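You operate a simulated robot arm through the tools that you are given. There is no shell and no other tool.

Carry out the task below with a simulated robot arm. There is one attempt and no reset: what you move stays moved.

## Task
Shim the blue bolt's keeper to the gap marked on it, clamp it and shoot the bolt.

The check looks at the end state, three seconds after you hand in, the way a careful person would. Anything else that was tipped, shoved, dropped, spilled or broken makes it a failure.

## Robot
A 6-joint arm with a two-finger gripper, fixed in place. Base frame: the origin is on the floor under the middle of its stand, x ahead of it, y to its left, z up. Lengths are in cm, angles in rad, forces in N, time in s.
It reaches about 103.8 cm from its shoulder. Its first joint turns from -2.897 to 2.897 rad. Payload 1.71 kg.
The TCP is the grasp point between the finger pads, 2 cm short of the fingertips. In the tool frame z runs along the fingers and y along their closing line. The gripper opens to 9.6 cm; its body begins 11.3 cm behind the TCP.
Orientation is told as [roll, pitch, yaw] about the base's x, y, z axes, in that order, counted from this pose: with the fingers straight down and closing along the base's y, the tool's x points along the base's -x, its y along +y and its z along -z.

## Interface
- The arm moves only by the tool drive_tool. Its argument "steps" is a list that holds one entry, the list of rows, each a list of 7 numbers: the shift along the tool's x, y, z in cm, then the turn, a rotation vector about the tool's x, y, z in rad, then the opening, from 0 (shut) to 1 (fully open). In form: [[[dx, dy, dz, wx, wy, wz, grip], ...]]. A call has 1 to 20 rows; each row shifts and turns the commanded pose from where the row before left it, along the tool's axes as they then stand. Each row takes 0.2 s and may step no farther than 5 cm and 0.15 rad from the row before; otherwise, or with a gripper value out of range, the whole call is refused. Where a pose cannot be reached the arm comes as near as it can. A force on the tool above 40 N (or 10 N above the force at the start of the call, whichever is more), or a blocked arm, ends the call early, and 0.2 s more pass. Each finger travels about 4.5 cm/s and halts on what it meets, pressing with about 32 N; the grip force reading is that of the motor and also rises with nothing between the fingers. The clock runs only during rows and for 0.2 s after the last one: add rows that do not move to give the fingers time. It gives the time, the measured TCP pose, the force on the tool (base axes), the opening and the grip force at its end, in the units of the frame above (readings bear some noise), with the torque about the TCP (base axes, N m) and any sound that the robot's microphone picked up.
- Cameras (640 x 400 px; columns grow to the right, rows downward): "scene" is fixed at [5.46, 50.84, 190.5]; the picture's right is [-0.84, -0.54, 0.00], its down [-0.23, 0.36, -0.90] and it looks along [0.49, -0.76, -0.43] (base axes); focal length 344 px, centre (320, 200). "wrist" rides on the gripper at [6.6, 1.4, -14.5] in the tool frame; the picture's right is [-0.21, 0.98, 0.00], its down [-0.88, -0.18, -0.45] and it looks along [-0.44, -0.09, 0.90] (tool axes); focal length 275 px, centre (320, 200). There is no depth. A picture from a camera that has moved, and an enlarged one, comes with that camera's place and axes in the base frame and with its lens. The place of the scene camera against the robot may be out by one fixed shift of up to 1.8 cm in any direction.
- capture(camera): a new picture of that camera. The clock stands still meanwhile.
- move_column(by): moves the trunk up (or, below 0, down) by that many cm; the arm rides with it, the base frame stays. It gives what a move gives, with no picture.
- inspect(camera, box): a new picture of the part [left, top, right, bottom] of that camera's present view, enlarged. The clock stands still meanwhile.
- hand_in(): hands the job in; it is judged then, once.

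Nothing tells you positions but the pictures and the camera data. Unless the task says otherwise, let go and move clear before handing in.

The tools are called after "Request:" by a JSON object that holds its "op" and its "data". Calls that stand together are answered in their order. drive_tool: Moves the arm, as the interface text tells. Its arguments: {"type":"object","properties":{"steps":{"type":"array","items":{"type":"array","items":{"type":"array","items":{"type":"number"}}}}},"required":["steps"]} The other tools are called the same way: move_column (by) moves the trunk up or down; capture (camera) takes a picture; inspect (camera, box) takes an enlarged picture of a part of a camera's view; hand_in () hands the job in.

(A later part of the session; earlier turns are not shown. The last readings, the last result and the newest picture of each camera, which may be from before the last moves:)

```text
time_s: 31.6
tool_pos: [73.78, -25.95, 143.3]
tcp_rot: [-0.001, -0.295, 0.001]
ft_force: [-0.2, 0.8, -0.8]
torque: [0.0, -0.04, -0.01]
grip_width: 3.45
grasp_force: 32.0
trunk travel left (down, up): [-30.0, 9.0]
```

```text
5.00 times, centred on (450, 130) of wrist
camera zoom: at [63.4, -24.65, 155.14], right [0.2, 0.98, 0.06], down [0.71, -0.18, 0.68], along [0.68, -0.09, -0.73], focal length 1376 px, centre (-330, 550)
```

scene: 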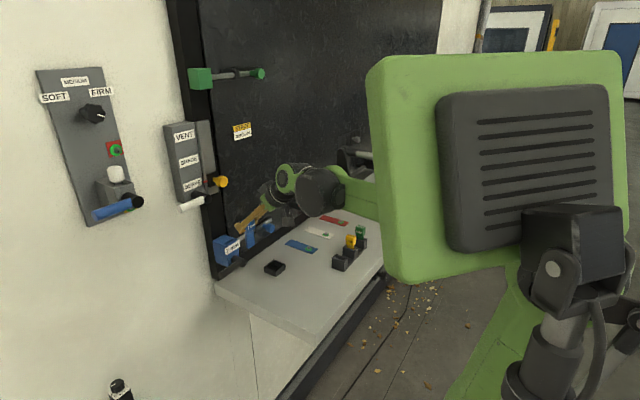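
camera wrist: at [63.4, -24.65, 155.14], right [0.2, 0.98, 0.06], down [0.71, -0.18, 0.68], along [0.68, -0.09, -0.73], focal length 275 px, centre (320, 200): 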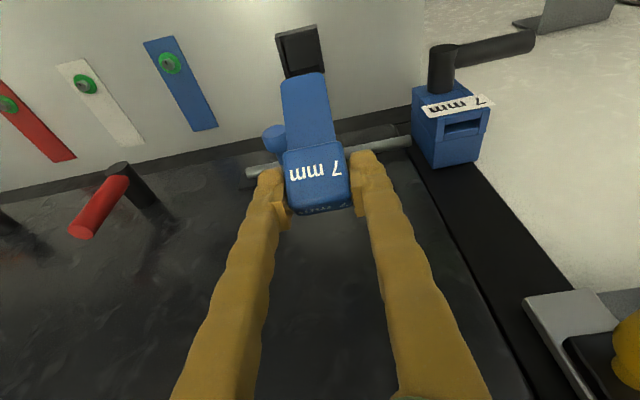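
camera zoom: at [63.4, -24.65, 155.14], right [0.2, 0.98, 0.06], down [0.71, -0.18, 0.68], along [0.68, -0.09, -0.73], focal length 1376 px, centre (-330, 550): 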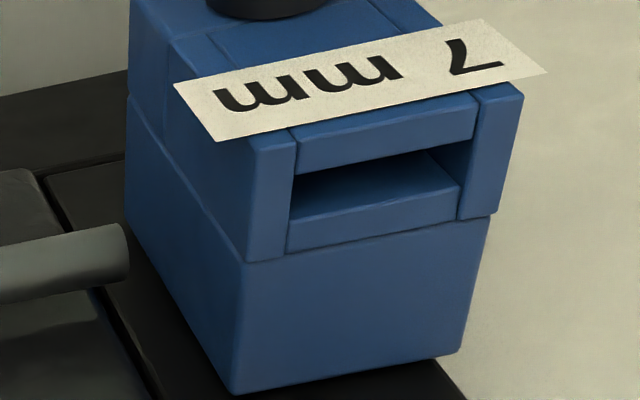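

Request:
{"op": "inspect", "data": {"camera": "wrist", "box": [430, 105, 495, 148]}}

```text
9.30 times, centred on (462, 126) of wrist
camera zoom: at [63.4, -24.65, 155.14], right [0.2, 0.98, 0.06], down [0.71, -0.18, 0.68], along [0.68, -0.09, -0.73], focal length 2561 px, centre (-1006, 884)
```

zoom: 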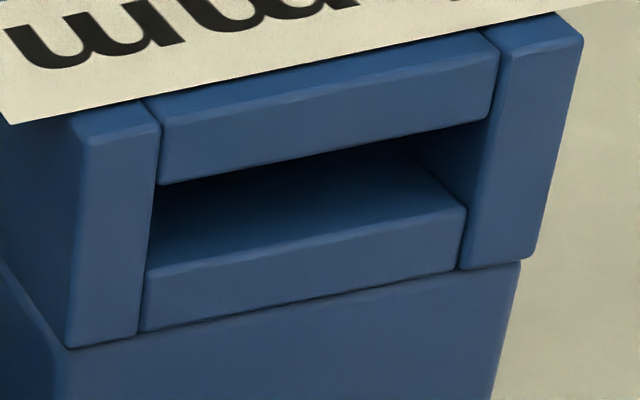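

That view settles the slot geometry. The gap is x≈78.9–79.9 by y≈-13.85 to -10.5, centred at about (79.4, -12.2), with the top at z≈131.2. I'll tilt back to 45° and line up in front of it.

Request:
{"op": "drive_tool", "data": {"steps": [[[0, 0, 0, 0, -0.125, 0, 0.1], [0, 0, 0, 0, -0.125, 0, 0.1], [0, 0, 0, 0, -0.125, 0, 0.1], [0, 0, 0, 0, -0.125, 0, 0.1], [0.61, 2.734, 0.092, 0, 0, 0, 0.1], [0.61, 2.734, 0.092, 0, 0, 0, 0.1], [0.61, 2.734, 0.092, 0, 0, 0, 0.1], [0.61, 2.734, 0.092, 0, 0, 0, 0.1], [0.61, 2.734, 0.092, 0, 0, 0, 0.1], [0, 0, 0, 0, 0, 0, 0.1], [0, 0, 0, 0, 0, 0, 0.1]]]}}

Request:
{"op": "inspect", "data": {"camera": "wrist", "box": [220, 20, 420, 150]}}

Request:
{"op": "inspect", "data": {"camera": "scene", "box": [210, 190, 310, 270]}}

```text
time_s: 34.0
tool_pos: [71.93, -12.17, 140.76]
tcp_rot: [-0.001, -0.795, 0.0]
ft_force: [0.1, -0.3, -1.1]
torque: [-0.03, 0.02, 0.0]
grip_width: 3.45
grasp_force: 32.1
trunk travel left (down, up): [-30.0, 9.0]
```

```text
3.08 times, centred on (320, 85) of wrist
camera zoom: at [57.28, -10.83, 146.14], right [0.15, 0.98, 0.15], down [0.3, -0.18, 0.94], along [0.94, -0.09, -0.32], focal length 847 px, centre (320, 554)
```

zoom: 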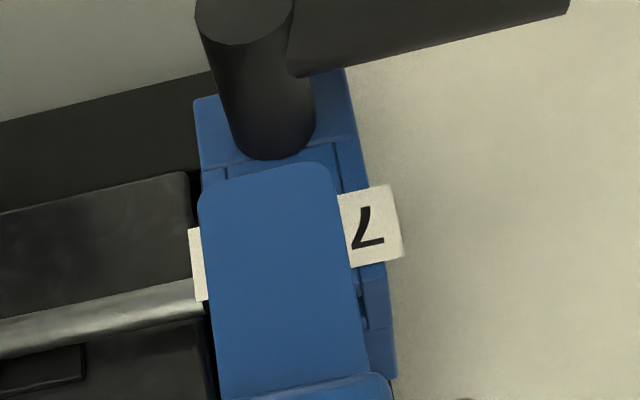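

```text
5.00 times, centred on (260, 230) of scene
camera zoom: at [5.46, 50.84, 190.5], right [-0.84, -0.54, 0.0], down [-0.23, 0.36, -0.9], along [0.49, -0.76, -0.43], focal length 1719 px, centre (620, 50)
```

zoom: 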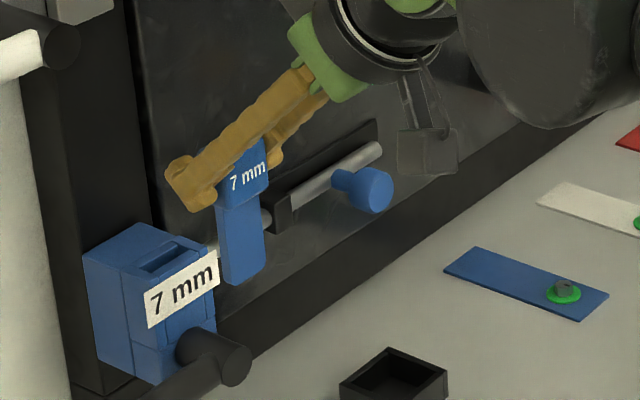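

I need averaged pose readings here, because the slot leaves only about 1.6 mm on each side. I'll hold still and read the pose several times.

Request:
{"op": "drive_tool", "data": {"steps": [[[0, 0, 0, 0, 0, 0, 0.1]]]}}

Request:
{"op": "inspect", "data": {"camera": "wrist", "box": [220, 150, 420, 275]}}

Request:
{"op": "drive_tool", "data": {"steps": [[[0, 0, 0, 0, 0, 0, 0.1]]]}}

Request:
{"op": "inspect", "data": {"camera": "wrist", "box": [220, 50, 420, 175]}}

Request:
{"op": "drive_tool", "data": {"steps": [[[0, 0, 0, 0, 0, 0, 0.1]]]}}

Request:
{"op": "inspect", "data": {"camera": "wrist", "box": [320, 300, 440, 400]}}

```text
time_s: 34.4
tool_pos: [72.12, -12.14, 140.79]
tcp_rot: [-0.001, -0.795, 0.0]
ft_force: [0.9, -0.2, 0.5]
torque: [0.01, -0.01, 0.0]
grip_width: 3.44
grasp_force: 31.8
trunk travel left (down, up): [-30.0, 9.0]
```

```text
3.20 times, centred on (320, 212) of wrist
camera zoom: at [57.27, -10.81, 146.15], right [0.15, 0.98, 0.15], down [0.3, -0.18, 0.94], along [0.94, -0.09, -0.32], focal length 881 px, centre (320, 160)
```

zoom: 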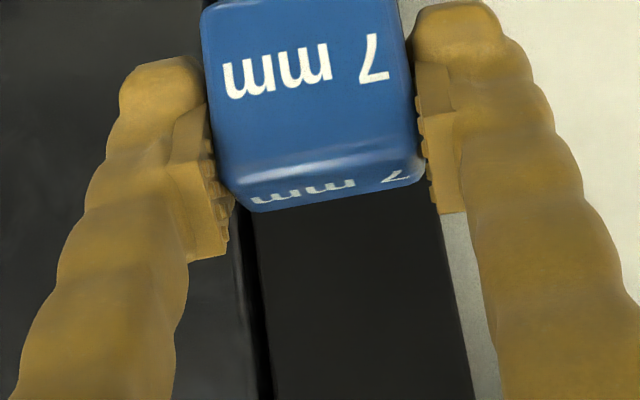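

```text
time_s: 34.8
tool_pos: [72.13, -12.18, 140.84]
tcp_rot: [-0.001, -0.794, 0.001]
ft_force: [0.4, -0.3, 0.2]
torque: [0.01, -0.02, 0.02]
grip_width: 3.45
grasp_force: 31.4
trunk travel left (down, up): [-30.0, 9.0]
```

```text
3.20 times, centred on (320, 112) of wrist
camera zoom: at [57.27, -10.82, 146.15], right [0.15, 0.98, 0.15], down [0.3, -0.18, 0.94], along [0.94, -0.09, -0.32], focal length 881 px, centre (320, 480)
```

zoom: 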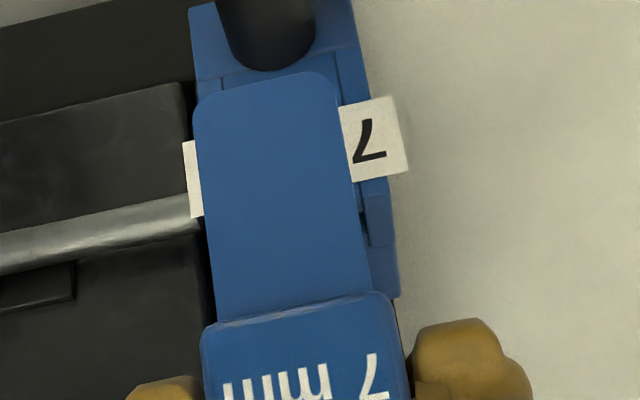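

```text
time_s: 35.2
tool_pos: [72.1, -12.2, 140.86]
tcp_rot: [-0.002, -0.794, 0.0]
ft_force: [-0.4, 0.1, -0.3]
torque: [0.0, 0.0, 0.0]
grip_width: 3.41
grasp_force: 32.1
trunk travel left (down, up): [-30.0, 9.0]
```

```text
4.00 times, centred on (380, 350) of wrist
camera zoom: at [57.27, -10.82, 146.15], right [0.15, 0.98, 0.15], down [0.3, -0.18, 0.94], along [0.94, -0.09, -0.32], focal length 1101 px, centre (80, -400)
```

zoom: 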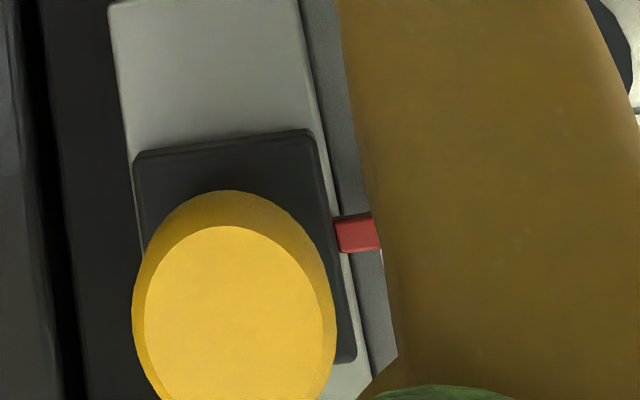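

The camera pose readings are steady. By the camera, the blade spans y -13.7 to -10.8, which matches the slot, and its bottom is at z≈132.4. I need to go 7.2 cm further in +x. I'll move over the slot and check both views.

Request:
{"op": "drive_tool", "data": {"steps": [[[-1.008, 0.01, 1.028, 0, 0, 0, 0.1], [-1.008, 0.01, 1.028, 0, 0, 0, 0.1], [-1.008, 0.01, 1.028, 0, 0, 0, 0.1], [-1.008, 0.01, 1.028, 0, 0, 0, 0.1], [-1.008, 0.01, 1.028, 0, 0, 0, 0.1], [0, 0, 0, 0, 0, 0, 0.1], [0, 0, 0, 0, 0, 0, 0.1]]]}}

Request:
{"op": "capture", "data": {"camera": "wrist"}}

Request:
{"op": "inspect", "data": {"camera": "wrist", "box": [220, 20, 420, 150]}}

Request:
{"op": "inspect", "data": {"camera": "scene", "box": [205, 200, 285, 265]}}

```text
time_s: 36.8
tool_pos: [79.35, -12.35, 140.69]
tcp_rot: [-0.003, -0.794, 0.001]
ft_force: [-0.2, 0.4, -0.6]
torque: [-0.01, -0.04, 0.01]
grip_width: 3.43
grasp_force: 31.8
trunk travel left (down, up): [-30.0, 9.0]
```

```text
taken
camera wrist: at [64.43, -10.97, 146.07], right [0.15, 0.98, 0.15], down [0.3, -0.18, 0.94], along [0.94, -0.09, -0.32], focal length 275 px, centre (320, 200)
```

wrist: 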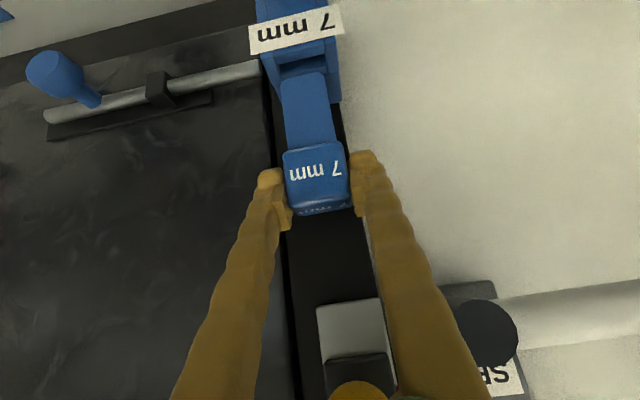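

```text
3.08 times, centred on (320, 85) of wrist
camera zoom: at [64.43, -10.97, 146.07], right [0.15, 0.98, 0.15], down [0.3, -0.18, 0.94], along [0.94, -0.09, -0.32], focal length 847 px, centre (320, 554)
```

zoom: 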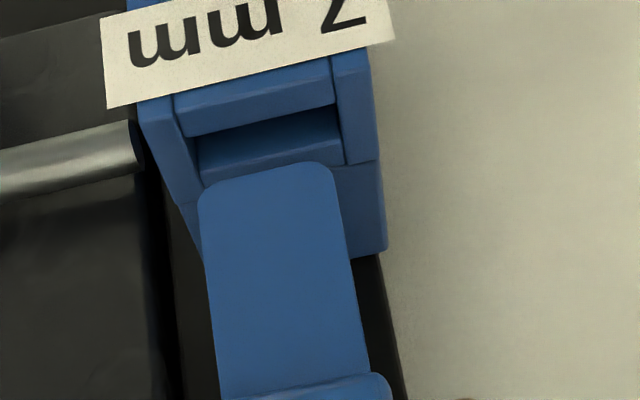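

```text
6.15 times, centred on (245, 232) of scene
camera zoom: at [5.46, 50.84, 190.5], right [-0.84, -0.54, 0.0], down [-0.23, 0.36, -0.9], along [0.49, -0.76, -0.43], focal length 2116 px, centre (782, 0)
```

zoom: 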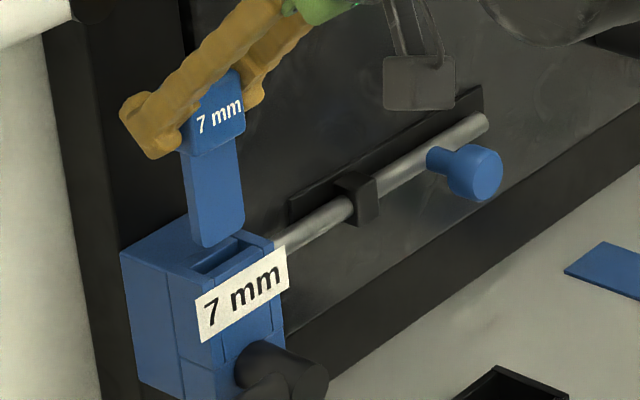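

The blade looks well placed over the slot. I'll zoom the scene camera in for a finer x check.

Request:
{"op": "inspect", "data": {"camera": "scene", "box": [220, 222, 256, 250]}}

Request:
{"op": "inspect", "data": {"camera": "wrist", "box": [265, 30, 345, 80]}}

```text
14.29 times, centred on (238, 236) of scene
camera zoom: at [5.46, 50.84, 190.5], right [-0.84, -0.54, 0.0], down [-0.23, 0.36, -0.9], along [0.49, -0.76, -0.43], focal length 4911 px, centre (1491, -314)
```

zoom: 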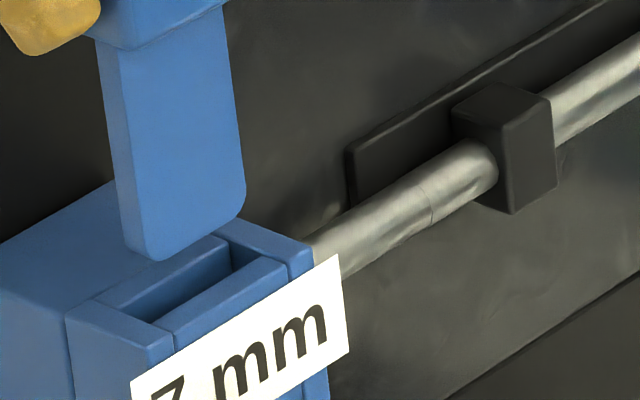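

```text
8.00 times, centred on (305, 55) of wrist
camera zoom: at [64.43, -10.97, 146.07], right [0.15, 0.98, 0.15], down [0.3, -0.18, 0.94], along [0.94, -0.09, -0.32], focal length 2202 px, centre (440, 1360)
```

zoom: 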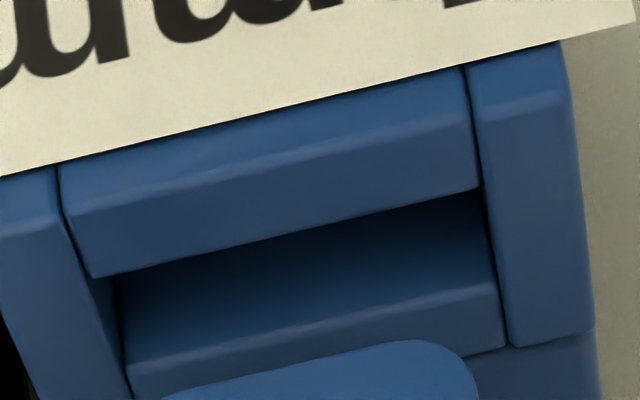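

Request:
{"op": "inspect", "data": {"camera": "scene", "box": [222, 234, 244, 248]}}

```text
16.00 times, centred on (233, 241) of scene
camera zoom: at [5.46, 50.84, 190.5], right [-0.84, -0.54, 0.0], down [-0.23, 0.36, -0.9], along [0.49, -0.76, -0.43], focal length 5500 px, centre (1712, -456)
```

zoom: 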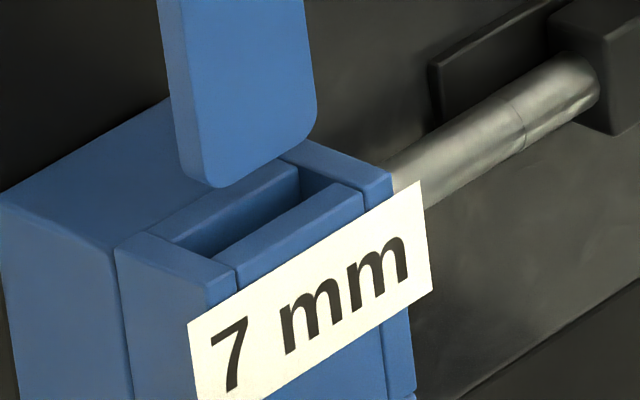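

Both views agree to within about 1–2 mm. I'll lower until the blade is only about 3 mm above the slot, nudging +y by 1 mm, so parallax no longer matters, then check again.

Request:
{"op": "drive_tool", "data": {"steps": [[[0.214, 0.04, 0.21, 0, 0, 0, 0.1], [0.214, 0.04, 0.21, 0, 0, 0, 0.1], [0.214, 0.04, 0.21, 0, 0, 0, 0.1], [0, 0, 0, 0, 0, 0, 0.1], [0, 0, 0, 0, 0, 0, 0.1]]]}}

Request:
{"op": "inspect", "data": {"camera": "scene", "box": [222, 234, 244, 248]}}

Request:
{"op": "inspect", "data": {"camera": "wrist", "box": [255, 30, 355, 92]}}

```text
time_s: 38.0
tool_pos: [79.18, -12.26, 139.94]
tcp_rot: [-0.001, -0.794, 0.001]
ft_force: [0.0, -0.1, 0.1]
torque: [0.0, 0.01, -0.01]
grip_width: 3.44
grasp_force: 32.0
trunk travel left (down, up): [-30.0, 9.0]
```

```text
16.00 times, centred on (233, 241) of scene
camera zoom: at [5.46, 50.84, 190.5], right [-0.84, -0.54, 0.0], down [-0.23, 0.36, -0.9], along [0.49, -0.76, -0.43], focal length 5500 px, centre (1712, -456)
```

zoom: 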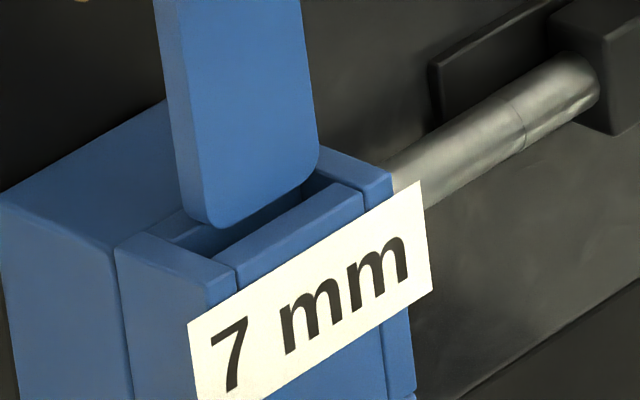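

```text
6.40 times, centred on (305, 61) of wrist
camera zoom: at [64.41, -10.88, 145.19], right [0.15, 0.98, 0.15], down [0.3, -0.18, 0.94], along [0.94, -0.09, -0.32], focal length 1762 px, centre (416, 1090)
```

zoom: 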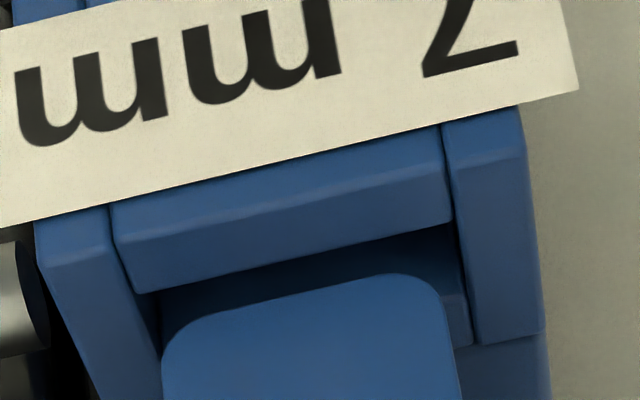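

In y the blade is centred within 0.3 mm, and in x it is within about half a millimetre of the gap centre. I'll lower in small steps and watch the force.

Request:
{"op": "drive_tool", "data": {"steps": [[[0.143, 0, 0.14, 0, 0, 0, 0.1], [0.143, 0, 0.14, 0, 0, 0, 0.1], [0.143, 0, 0.14, 0, 0, 0, 0.1], [0.143, 0, 0.14, 0, 0, 0, 0.1], [0, 0, 0, 0, 0, 0, 0.1]]]}}

Request:
{"op": "inspect", "data": {"camera": "scene", "box": [222, 234, 244, 248]}}

Request:
{"op": "inspect", "data": {"camera": "wrist", "box": [255, 30, 355, 92]}}

```text
time_s: 39.2
tool_pos: [79.12, -12.16, 139.16]
tcp_rot: [-0.003, -0.796, 0.001]
ft_force: [0.2, 1.3, -0.4]
torque: [0.02, 0.0, 0.01]
grip_width: 3.44
grasp_force: 31.8
trunk travel left (down, up): [-30.0, 9.0]
```

```text
16.00 times, centred on (233, 241) of scene
camera zoom: at [5.46, 50.84, 190.5], right [-0.84, -0.54, 0.0], down [-0.23, 0.36, -0.9], along [0.49, -0.76, -0.43], focal length 5500 px, centre (1712, -456)
```

zoom: 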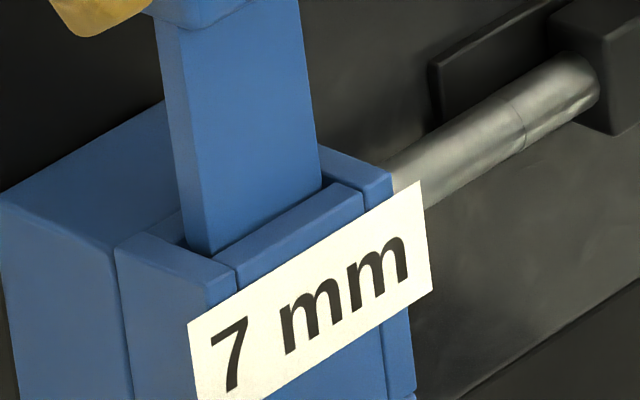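

```text
6.40 times, centred on (305, 61) of wrist
camera zoom: at [64.41, -10.84, 144.45], right [0.15, 0.98, 0.15], down [0.3, -0.18, 0.94], along [0.94, -0.09, -0.32], focal length 1762 px, centre (416, 1090)
```

zoom: 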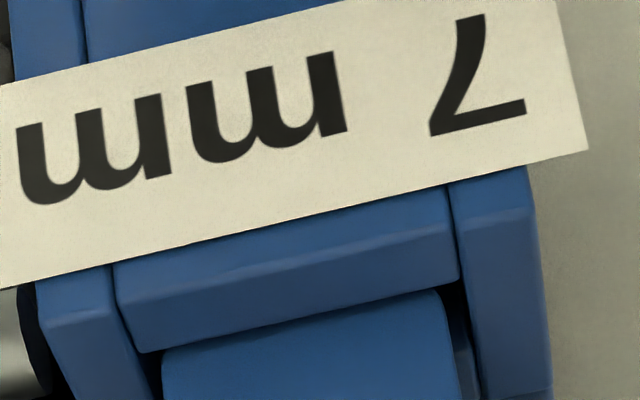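

The blade is entering the slot with almost no force. It looks slightly toward the front, so I'll shift +x by 0.8 mm and keep lowering.

Request:
{"op": "drive_tool", "data": {"steps": [[[-0.056, 0, 0.057, 0, 0, 0, 0.1], [0.143, 0, 0.14, 0, 0, 0, 0.1], [0.143, 0, 0.14, 0, 0, 0, 0.1], [0.143, 0, 0.14, 0, 0, 0, 0.1], [0.143, 0, 0.14, 0, 0, 0, 0.1], [0.143, 0, 0.14, 0, 0, 0, 0.1], [0, 0, 0, 0, 0, 0, 0.1]]]}}

Request:
{"op": "inspect", "data": {"camera": "scene", "box": [215, 220, 255, 248]}}

```text
time_s: 40.8
tool_pos: [79.41, -12.28, 138.12]
tcp_rot: [-0.002, -0.794, -0.001]
ft_force: [0.2, -0.4, -0.5]
torque: [0.0, -0.01, -0.01]
grip_width: 3.42
grasp_force: 32.3
trunk travel left (down, up): [-30.0, 9.0]
```

```text
14.29 times, centred on (235, 234) of scene
camera zoom: at [5.46, 50.84, 190.5], right [-0.84, -0.54, 0.0], down [-0.23, 0.36, -0.9], along [0.49, -0.76, -0.43], focal length 4911 px, centre (1534, -286)
```

zoom: 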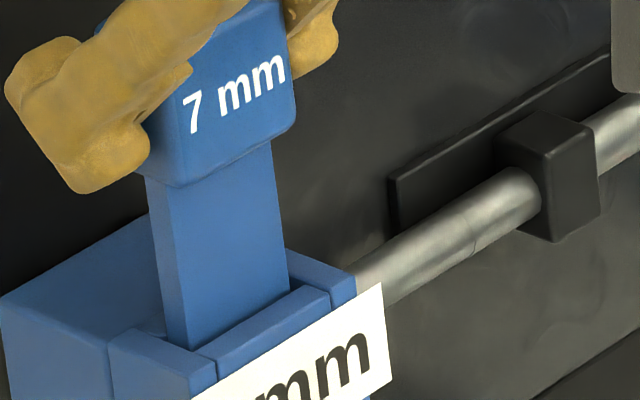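

Request:
{"op": "drive_tool", "data": {"steps": [[[0.214, 0, 0.21, 0, 0, 0, 0.1], [0.214, 0, 0.21, 0, 0, 0, 0.1], [0.214, 0, 0.21, 0, 0, 0, 0.1], [0.214, 0, 0.21, 0, 0, 0, 0.1], [0.214, 0, 0.21, 0, 0, 0, 0.1], [0.214, 0, 0.21, 0, 0, 0, 0.1], [0.214, 0, 0.21, 0, 0, 0, 0.1], [0.214, 0, 0.21, 0, 0, 0, 0.1], [0.214, 0, 0.21, 0, 0, 0, 0.1], [0, 0, 0, 0, 0, 0, 0.1]]]}}

Request:
{"op": "inspect", "data": {"camera": "scene", "box": [205, 210, 265, 252]}}

Request:
{"op": "capture", "data": {"camera": "wrist"}}

```text
time_s: 43.0
tool_pos: [79.26, -12.2, 135.43]
tcp_rot: [-0.002, -0.794, 0.001]
ft_force: [-1.9, -0.5, -0.1]
torque: [-0.02, 0.03, 0.01]
grip_width: 3.47
grasp_force: 31.8
trunk travel left (down, up): [-30.0, 9.0]
```

```text
9.52 times, centred on (235, 231) of scene
camera zoom: at [5.46, 50.84, 190.5], right [-0.84, -0.54, 0.0], down [-0.23, 0.36, -0.9], along [0.49, -0.76, -0.43], focal length 3274 px, centre (1130, -95)
```

zoom: 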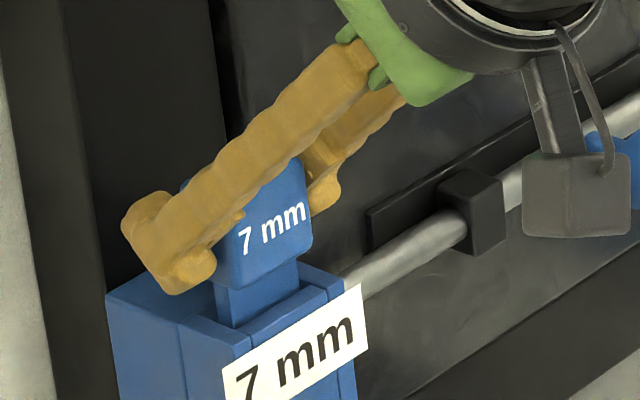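

```text
taken
camera wrist: at [64.51, -10.84, 140.81], right [0.15, 0.98, 0.15], down [0.3, -0.18, 0.94], along [0.94, -0.09, -0.32], focal length 275 px, centre (320, 200)
```

wrist: 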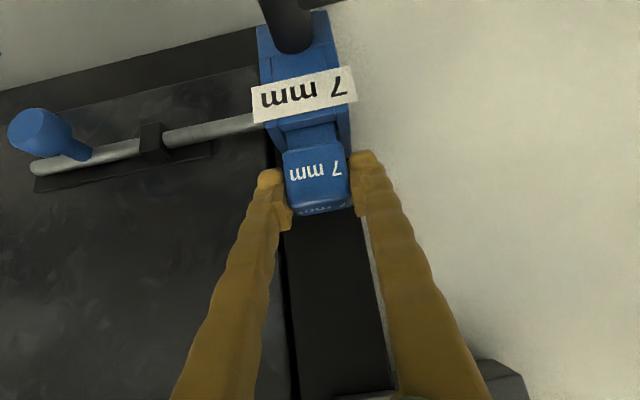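

Request:
{"op": "drive_tool", "data": {"steps": [[[0.143, 0, 0.14, 0, 0, 0, 0.1], [0.143, 0, 0.14, 0, 0, 0, 0.1], [0.143, 0, 0.14, 0, 0, 0, 0.1], [0.143, 0, 0.14, 0, 0, 0, 0.1], [0.143, 0, 0.14, 0, 0, 0, 0.1], [0.143, 0, 0.14, 0, 0, 0, 0.1], [0, 0, 0, 0, 0, 0, 0.1]]]}}

Request:
{"op": "inspect", "data": {"camera": "scene", "box": [205, 210, 265, 252]}}

Request:
{"op": "inspect", "data": {"camera": "wrist", "box": [240, 60, 380, 150]}}

```text
time_s: 44.6
tool_pos: [79.42, -12.25, 134.43]
tcp_rot: [-0.002, -0.799, -0.002]
ft_force: [-1.3, -1.6, 25.9]
torque: [-0.05, -0.08, -0.04]
grip_width: 3.45
grasp_force: 32.0
trunk travel left (down, up): [-30.0, 9.0]
```

```text
9.52 times, centred on (235, 231) of scene
camera zoom: at [5.46, 50.84, 190.5], right [-0.84, -0.54, 0.0], down [-0.23, 0.36, -0.9], along [0.49, -0.76, -0.43], focal length 3274 px, centre (1130, -95)
```

zoom: 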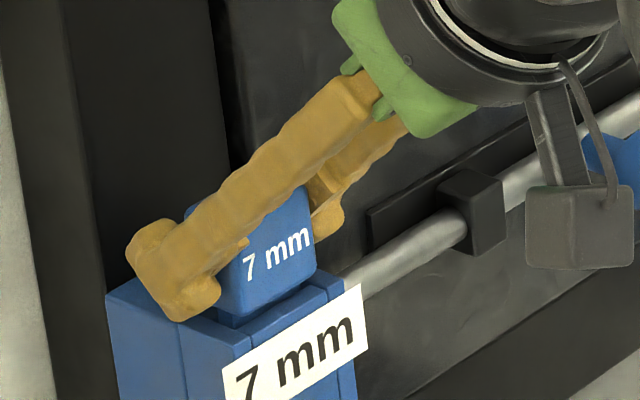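

```text
4.44 times, centred on (310, 105) of wrist
camera zoom: at [64.49, -10.85, 139.75], right [0.15, 0.98, 0.15], down [0.29, -0.18, 0.94], along [0.94, -0.09, -0.31], focal length 1224 px, centre (364, 622)
```

zoom: 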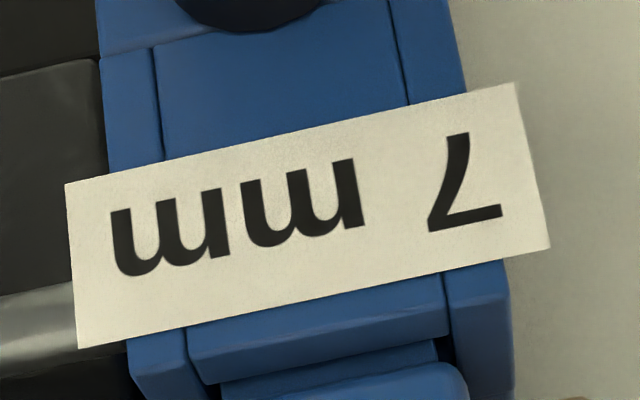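

I feel 26 N of upward contact with the handle about 7 mm above the keeper, most likely fingertips touching the keeper top or the blade bottoming. I'll back off 2 mm and let go so the shim settles under its own weight.

Request:
{"op": "drive_tool", "data": {"steps": [[[-0.11, 0, -0.105, 0, 0, 0, 0.1], [-0.11, 0, -0.105, 0, 0, 0, 0.1], [0, 0, 0, 0, 0, 0, 0.1]]]}}

Request:
{"op": "inspect", "data": {"camera": "scene", "box": [205, 210, 265, 252]}}

```text
time_s: 45.4
tool_pos: [79.3, -12.1, 134.49]
tcp_rot: [-0.001, -0.794, -0.001]
ft_force: [-4.9, 0.3, -2.0]
torque: [-0.02, 0.15, 0.0]
grip_width: 3.43
grasp_force: 31.9
trunk travel left (down, up): [-30.0, 9.0]
```

```text
9.52 times, centred on (235, 231) of scene
camera zoom: at [5.46, 50.84, 190.5], right [-0.84, -0.54, 0.0], down [-0.23, 0.36, -0.9], along [0.49, -0.76, -0.43], focal length 3274 px, centre (1130, -95)
```

zoom: 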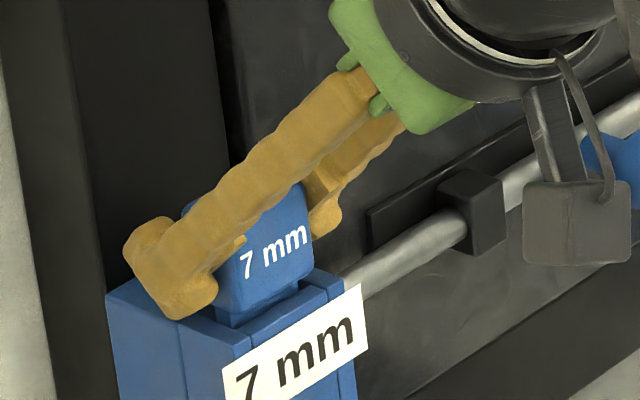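

Request:
{"op": "drive_tool", "data": {"steps": [[[0, 0, 0, 0, 0, 0, 0.3], [0, 0, 0, 0, 0, 0, 0.4], [0, 0, 0, 0, 0, 0, 0.5], [0, 0, 0, 0, 0, 0, 0.6], [0, 0, 0, 0, 0, 0, 0.7], [0, 0, 0, 0, 0, 0, 0.7], [0, 0, 0, 0, 0, 0, 0.7]]]}}

Request:
{"op": "inspect", "data": {"camera": "scene", "box": [205, 210, 265, 252]}}

Request:
{"op": "inspect", "data": {"camera": "wrist", "box": [230, 80, 410, 220]}}

```text
time_s: 47.0
tool_pos: [79.41, -12.18, 134.64]
tcp_rot: [-0.003, -0.795, 0.001]
ft_force: [0.0, 0.3, -0.3]
torque: [-0.01, 0.01, 0.01]
grip_width: 6.71
grasp_force: 0.0
trunk travel left (down, up): [-30.0, 9.0]
```

```text
9.52 times, centred on (235, 231) of scene
camera zoom: at [5.46, 50.84, 190.5], right [-0.84, -0.54, 0.0], down [-0.23, 0.36, -0.9], along [0.49, -0.76, -0.43], focal length 3274 px, centre (1130, -95)
```

zoom: 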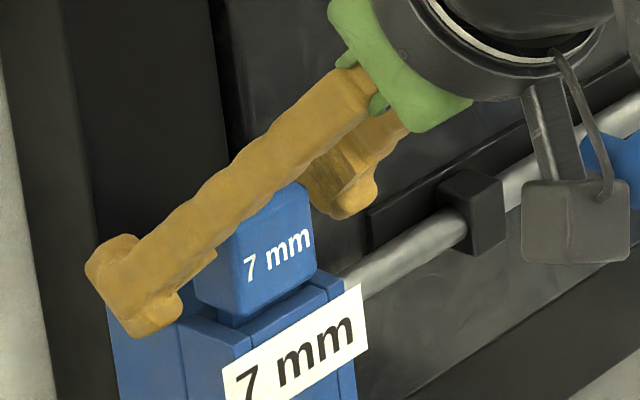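

```text
2.86 times, centred on (320, 150) of wrist
camera zoom: at [64.59, -10.79, 139.93], right [0.15, 0.98, 0.15], down [0.3, -0.18, 0.94], along [0.94, -0.09, -0.32], focal length 786 px, centre (320, 343)
```

zoom: 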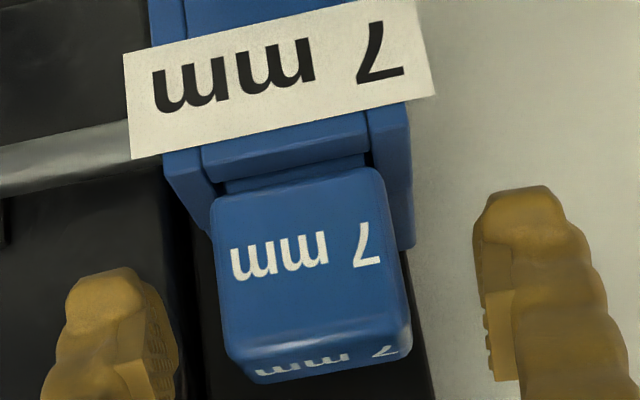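

The shim dropped back to the height where I felt contact, so it is bottomed in the slot and standing straight. I'll back the hand out along its own axis, then look at the clamp lever for any marking.

Request:
{"op": "drive_tool", "data": {"steps": [[[0, 0, -1, 0, 0, 0, 0.75], [0, 0, -1.5, 0, 0, 0, 0.75], [0, 0, -2, 0, 0, 0, 0.75], [0, 0, -2.5, 0, 0, 0, 0.75], [0, 0, -2.5, 0, 0, 0, 0.75], [0, 0, -2.5, 0, 0, 0, 0.75], [0, 0, 0, 0, 0, 0, 0.75], [0, 0, 0, 0, 0, 0, 0.75]]]}}

Request:
{"op": "capture", "data": {"camera": "wrist"}}

Request:
{"op": "inspect", "data": {"camera": "scene", "box": [200, 210, 270, 275]}}

```text
time_s: 48.8
tool_pos: [70.95, -12.26, 143.03]
tcp_rot: [-0.002, -0.795, 0.0]
ft_force: [0.7, -0.2, -0.1]
torque: [0.03, 0.01, 0.02]
grip_width: 7.21
grasp_force: 0.0
trunk travel left (down, up): [-30.0, 9.0]
```

```text
taken
camera wrist: at [56.06, -10.82, 148.36], right [0.15, 0.98, 0.15], down [0.3, -0.18, 0.94], along [0.94, -0.09, -0.32], focal length 275 px, centre (320, 200)
```

wrist: 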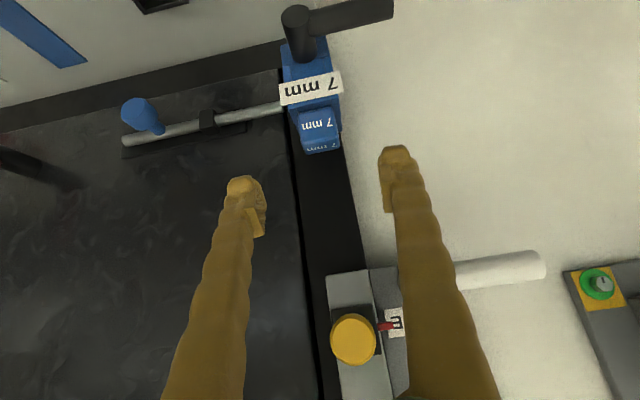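

```text
6.15 times, centred on (235, 242) of scene
camera zoom: at [5.46, 50.84, 190.5], right [-0.84, -0.54, 0.0], down [-0.23, 0.36, -0.9], along [0.49, -0.76, -0.43], focal length 2116 px, centre (843, -62)
```

zoom: 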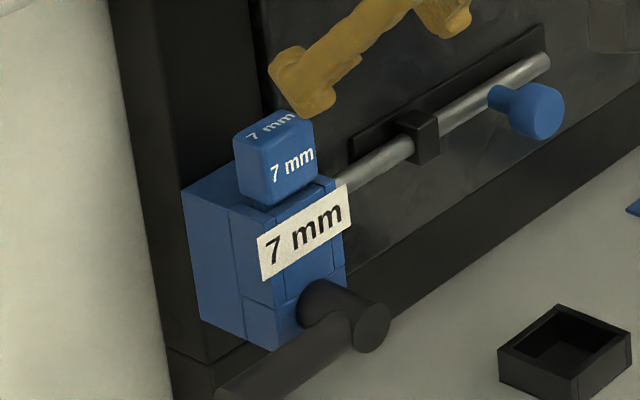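

The shim stands straight in the keeper. Next I'll look closely at the clamp hub and lever.

Request:
{"op": "drive_tool", "data": {"steps": [[[2.84, 0.04, 0.82, 0, 0, 0, 0.75], [2.84, 0.04, 0.82, 0, 0, 0, 0.75], [2.84, 0.04, 0.82, 0, 0, 0, 0.75], [2.84, 0.04, 0.82, 0, 0, 0, 0.75], [2.84, 0.04, 0.82, 0, 0, 0, 0.75], [0, 0, 0, 0, 0, 0, 0.75], [0, 0, 0, 0, 0, 0, 0.75]]]}}

Request:
{"op": "capture", "data": {"camera": "wrist"}}

Request:
{"op": "inspect", "data": {"camera": "wrist", "box": [240, 80, 440, 220]}}

```text
time_s: 50.4
tool_pos: [63.8, -12.13, 130.11]
tcp_rot: [-0.001, -0.794, -0.001]
ft_force: [-0.1, 0.3, -0.4]
torque: [-0.01, 0.02, -0.02]
grip_width: 7.19
grasp_force: 0.0
trunk travel left (down, up): [-30.0, 9.0]
```

```text
taken
camera wrist: at [48.99, -10.72, 135.37], right [0.15, 0.98, 0.15], down [0.3, -0.18, 0.94], along [0.94, -0.09, -0.32], focal length 275 px, centre (320, 200)
```

wrist: 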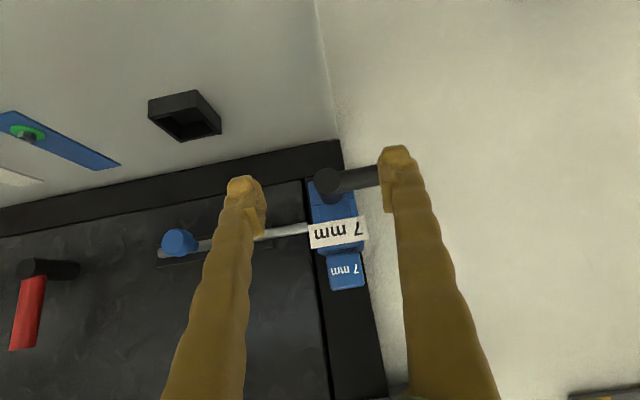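

```text
2.86 times, centred on (340, 150) of wrist
camera zoom: at [48.99, -10.72, 135.37], right [0.15, 0.98, 0.15], down [0.3, -0.18, 0.94], along [0.94, -0.09, -0.32], focal length 786 px, centre (263, 343)
```

zoom: 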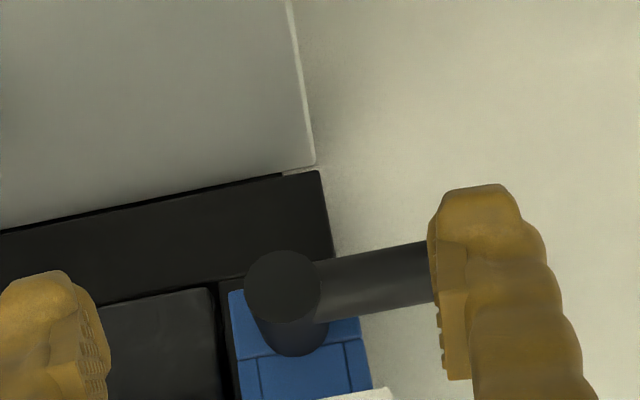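

The hub has no markings. Nothing blocks the lever swinging either way, as the shelf ends beside it. I'll shut the fingers, flatten the tilt to about 1.1 rad, and place them above the lever to test gently which way it turns.

Request:
{"op": "drive_tool", "data": {"steps": [[[0, 0, 0, 0, -0.102, 0, 0.5], [0, 0, 0, 0, -0.102, 0, 0.3], [0, 0, 0, 0, -0.102, 0, 0.1], [0, 0, 0, 0, 0, 0, 0], [0, 0, 0, 0, 0, 0, 0], [0, 0, 0, 0, 0, 0, 0], [0, 0, 0, 0, 0, 0, 0]]]}}

Request:
{"op": "capture", "data": {"camera": "wrist"}}

```text
time_s: 52.0
tool_pos: [63.87, -11.93, 129.88]
tcp_rot: [-0.005, -1.1, 0.001]
ft_force: [-0.2, -0.8, 0.7]
torque: [0.0, -0.02, 0.02]
grip_width: 0.02
grasp_force: 29.6
trunk travel left (down, up): [-30.0, 9.0]
```

```text
taken
camera wrist: at [48.02, -10.62, 130.56], right [0.1, 0.98, 0.18], down [0.0, -0.18, 0.98], along [1.0, -0.09, -0.02], focal length 275 px, centre (320, 200)
```

wrist: 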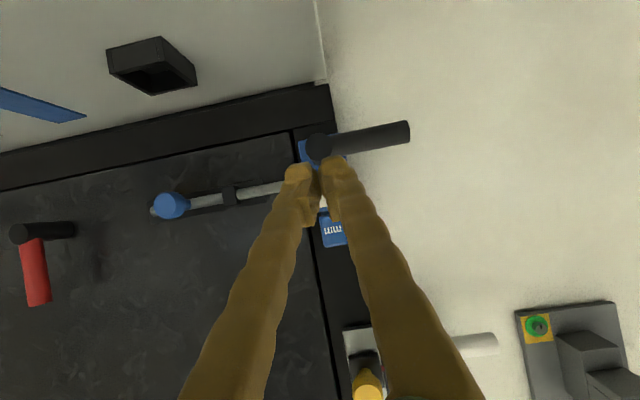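

Request:
{"op": "drive_tool", "data": {"steps": [[[0, 3.5, 0, 0, 0, 0, 0], [0, 3.5, 0, 0, 0, 0, 0], [-1.188, 0, 2.553, 0, 0, 0, 0], [-1.188, 0, 2.553, 0, 0, 0, 0], [-1.188, 0, 2.553, 0, 0, 0, 0], [-1.188, 0, 2.553, 0, 0, 0, 0], [0, 0, 0, 0, 0, 0, 0], [0, 0, 0, 0, 0, 0, 0]]]}}

Request:
{"op": "capture", "data": {"camera": "wrist"}}

Request:
{"op": "inspect", "data": {"camera": "scene", "box": [190, 210, 280, 285]}}

```text
time_s: 53.8
tool_pos: [74.92, -4.85, 129.57]
tcp_rot: [-0.003, -1.101, -0.001]
ft_force: [-0.7, -0.1, -0.3]
torque: [0.0, 0.01, 0.0]
grip_width: 0.0
grasp_force: 29.2
trunk travel left (down, up): [-30.0, 9.0]
```

```text
taken
camera wrist: at [59.08, -3.58, 130.23], right [0.09, 0.98, 0.18], down [0.0, -0.18, 0.98], along [1.0, -0.09, -0.02], focal length 275 px, centre (320, 200)
```

wrist: 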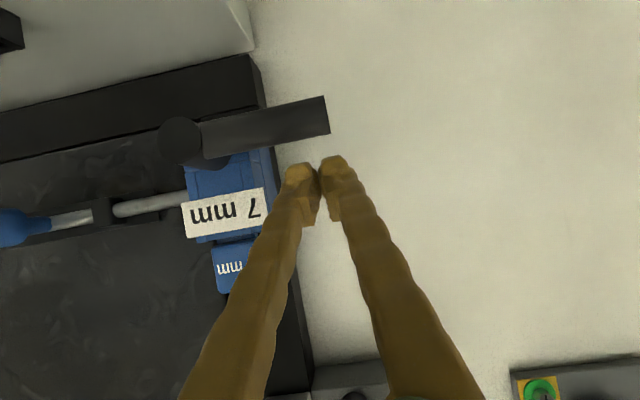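

```text
5.33 times, centred on (235, 248) of scene
camera zoom: at [5.46, 50.84, 190.5], right [-0.84, -0.54, 0.0], down [-0.23, 0.36, -0.9], along [0.49, -0.76, -0.43], focal length 1834 px, centre (773, -53)
```

zoom: 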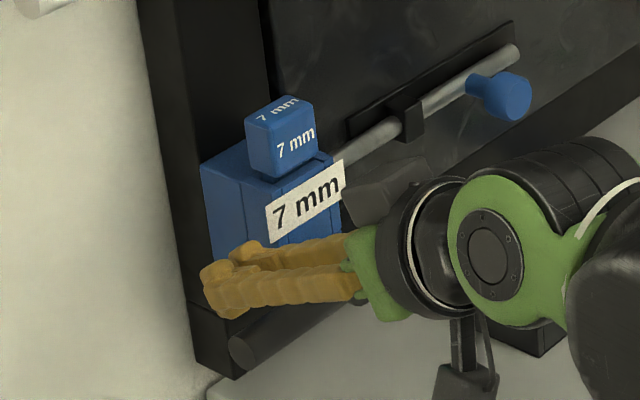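

Request:
{"op": "drive_tool", "data": {"steps": [[[0.535, 0, 0.272, 0, 0, 0, 0], [0.535, 0, 0.272, 0, 0, 0, 0], [0.535, 0, 0.272, 0, 0, 0, 0], [0.223, 0, 0.113, 0, 0, 0, 0], [0.223, 0, 0.113, 0, 0, 0, 0], [0.223, 0, 0.113, 0, 0, 0, 0], [0, 0, 0, 0, 0, 0, 0]]]}}

Request:
{"op": "capture", "data": {"camera": "wrist"}}

```text
time_s: 55.4
tool_pos: [75.11, -4.92, 126.99]
tcp_rot: [-0.002, -1.102, 0.003]
ft_force: [3.8, 1.6, 2.3]
torque: [-0.01, -0.06, 0.04]
grip_width: 0.01
grasp_force: 29.1
trunk travel left (down, up): [-30.0, 9.0]
```

```text
taken
camera wrist: at [59.23, -3.61, 127.55], right [0.09, 0.98, 0.18], down [0.0, -0.18, 0.98], along [1.0, -0.09, -0.02], focal length 275 px, centre (320, 200)
```

wrist: 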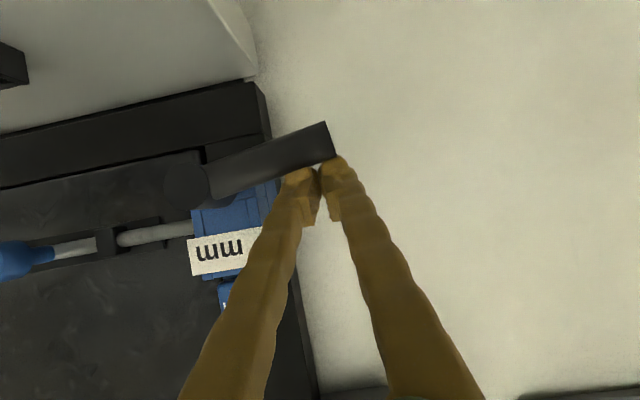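

The lever swings downward easily at only a few newtons. I'll keep pushing it down along its arc.

Request:
{"op": "drive_tool", "data": {"steps": [[[0.312, 0, 0.159, 0, 0, 0, 0], [0.312, 0, 0.159, 0, 0, 0, 0], [0.312, 0, 0.159, 0, 0, 0, 0], [0.312, 0, 0.159, 0, 0, 0, 0], [0.299, -0.076, 0.152, 0, 0, 0, 0], [0.299, -0.076, 0.152, 0, 0, 0, 0], [0.299, -0.076, 0.152, 0, 0, 0, 0], [0.299, -0.076, 0.152, 0, 0, 0, 0], [0.299, -0.076, 0.152, 0, 0, 0, 0], [0, 0, 0, 0, 0, 0, 0]]]}}

Request:
{"op": "capture", "data": {"camera": "wrist"}}

Request:
{"op": "inspect", "data": {"camera": "scene", "box": [190, 210, 280, 285]}}

```text
time_s: 57.6
tool_pos: [75.07, -5.29, 123.93]
tcp_rot: [-0.002, -1.102, 0.0]
ft_force: [0.6, 0.3, 2.4]
torque: [-0.06, 0.02, 0.02]
grip_width: 0.0
grasp_force: 29.4
trunk travel left (down, up): [-30.0, 9.0]
```

```text
taken
camera wrist: at [59.25, -4.08, 124.5], right [0.09, 0.98, 0.18], down [0.0, -0.18, 0.98], along [1.0, -0.09, -0.02], focal length 275 px, centre (320, 200)
```

wrist: 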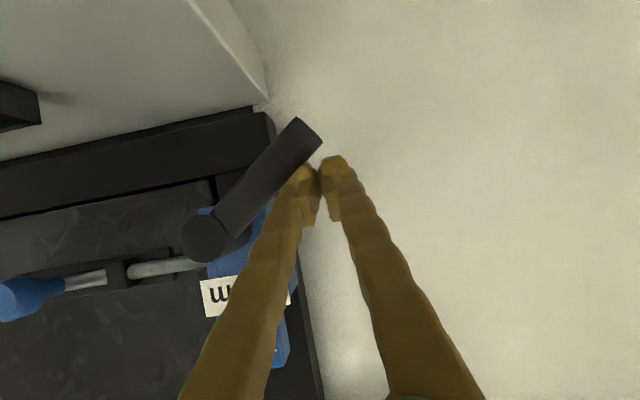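

```text
5.33 times, centred on (235, 248) of scene
camera zoom: at [5.46, 50.84, 190.5], right [-0.84, -0.54, 0.0], down [-0.23, 0.36, -0.9], along [0.49, -0.76, -0.43], focal length 1834 px, centre (773, -53)
```

zoom: 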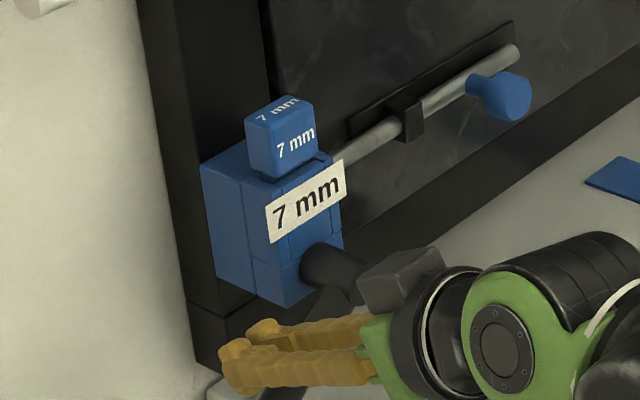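

Request:
{"op": "drive_tool", "data": {"steps": [[[0.28, -0.18, 0.142, 0, 0, 0, 0], [0.28, -0.18, 0.142, 0, 0, 0, 0], [0.28, -0.18, 0.142, 0, 0, 0, 0], [0.28, -0.18, 0.142, 0, 0, 0, 0], [0.28, -0.18, 0.142, 0, 0, 0, 0], [0.18, -0.234, 0.092, 0, 0, 0, 0], [0.18, -0.234, 0.092, 0, 0, 0, 0], [0.18, -0.234, 0.092, 0, 0, 0, 0], [0.18, -0.234, 0.092, 0, 0, 0, 0], [0.18, -0.234, 0.092, 0, 0, 0, 0], [0, 0, 0, 0, 0, 0, 0]]]}}

Request:
{"op": "capture", "data": {"camera": "wrist"}}

Request:
{"op": "inspect", "data": {"camera": "scene", "box": [190, 210, 280, 285]}}

```text
time_s: 60.0
tool_pos: [75.06, -7.44, 121.34]
tcp_rot: [-0.002, -1.102, 0.0]
ft_force: [-0.5, 1.4, 1.6]
torque: [-0.01, 0.0, -0.04]
grip_width: 0.0
grasp_force: 29.3
trunk travel left (down, up): [-30.0, 9.0]
```

```text
taken
camera wrist: at [59.23, -6.13, 121.93], right [0.1, 0.98, 0.18], down [0.0, -0.18, 0.98], along [1.0, -0.09, -0.02], focal length 275 px, centre (320, 200)
```

wrist: 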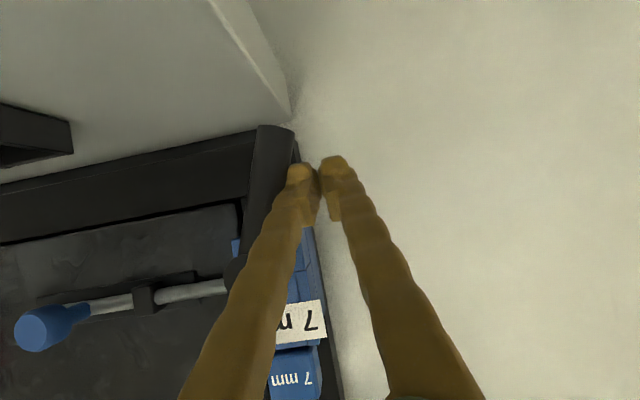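

```text
5.33 times, centred on (235, 248) of scene
camera zoom: at [5.46, 50.84, 190.5], right [-0.84, -0.54, 0.0], down [-0.23, 0.36, -0.9], along [0.49, -0.76, -0.43], focal length 1834 px, centre (773, -53)
```

zoom: 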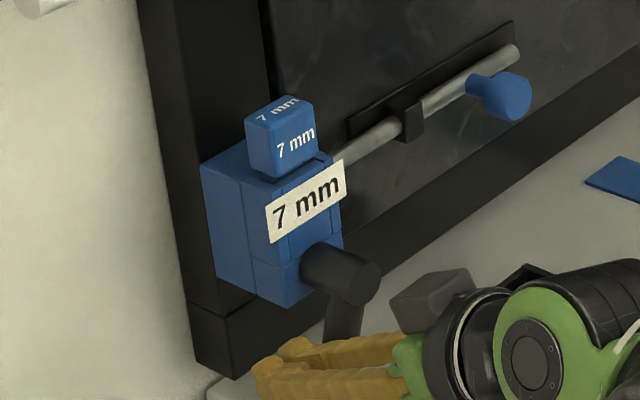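

Request:
{"op": "drive_tool", "data": {"steps": [[[0.12, -0.27, 0.061, 0, 0, 0, 0], [0.12, -0.27, 0.061, 0, 0, 0, 0], [0.12, -0.27, 0.061, 0, 0, 0, 0], [0.12, -0.27, 0.061, 0, 0, 0, 0], [0.06, -0.267, 0.03, 0, 0, 0, 0], [0.06, -0.267, 0.03, 0, 0, 0, 0], [0.06, -0.267, 0.03, 0, 0, 0, 0], [0, 0, 0, 0, 0, 0, 0]]]}}

Request:
{"op": "capture", "data": {"camera": "wrist"}}

Request:
{"op": "inspect", "data": {"camera": "scene", "box": [190, 210, 280, 285]}}

```text
time_s: 61.8
tool_pos: [75.09, -9.21, 120.73]
tcp_rot: [-0.004, -1.101, 0.004]
ft_force: [-1.1, 12.6, 2.3]
torque: [-0.2, -0.04, -0.06]
grip_width: 0.0
grasp_force: 29.1
trunk travel left (down, up): [-30.0, 9.0]
```

```text
taken
camera wrist: at [59.28, -7.88, 121.23], right [0.09, 0.98, 0.18], down [0.0, -0.18, 0.98], along [1.0, -0.09, -0.02], focal length 275 px, centre (320, 200)
```

wrist: 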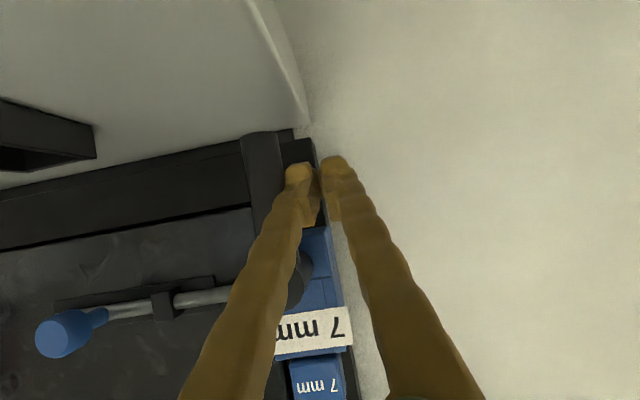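

```text
5.33 times, centred on (235, 248) of scene
camera zoom: at [5.46, 50.84, 190.5], right [-0.84, -0.54, 0.0], down [-0.23, 0.36, -0.9], along [0.49, -0.76, -0.43], focal length 1834 px, centre (773, -53)
```

zoom: 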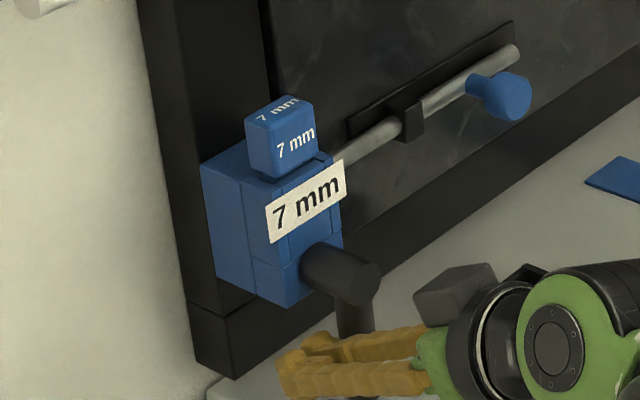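

The lever now hangs vertical, and resistance has risen to about 13 N, which looks like the end stop. I'll press a couple of millimetres more to confirm it is fully home.

Request:
{"op": "drive_tool", "data": {"steps": [[[0, -0.1, 0, 0, 0, 0, 0], [0, -0.1, 0, 0, 0, 0, 0], [0, 0, 0, 0, 0, 0, 0]]]}}

Request:
{"op": "inspect", "data": {"camera": "wrist", "box": [200, 110, 360, 220]}}

```text
time_s: 62.6
tool_pos: [75.19, -9.25, 120.73]
tcp_rot: [-0.006, -1.099, 0.005]
ft_force: [-0.2, 28.6, 1.1]
torque: [-0.3, 0.01, -0.06]
grip_width: 0.01
grasp_force: 29.7
trunk travel left (down, up): [-30.0, 9.0]
```

```text
3.64 times, centred on (280, 165) of wrist
camera zoom: at [59.27, -7.92, 121.23], right [0.09, 0.98, 0.18], down [0.0, -0.18, 0.98], along [1.0, -0.09, -0.02], focal length 1001 px, centre (466, 327)
```

zoom: 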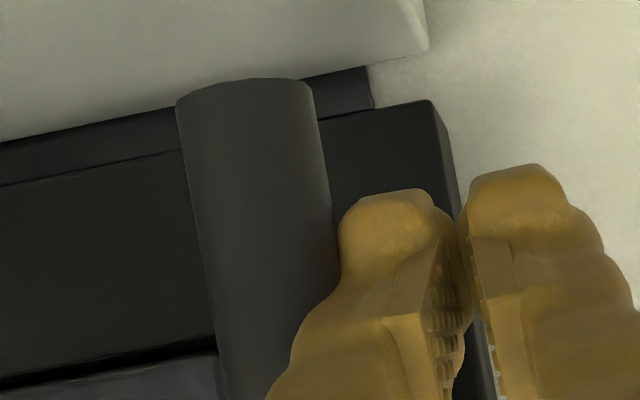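

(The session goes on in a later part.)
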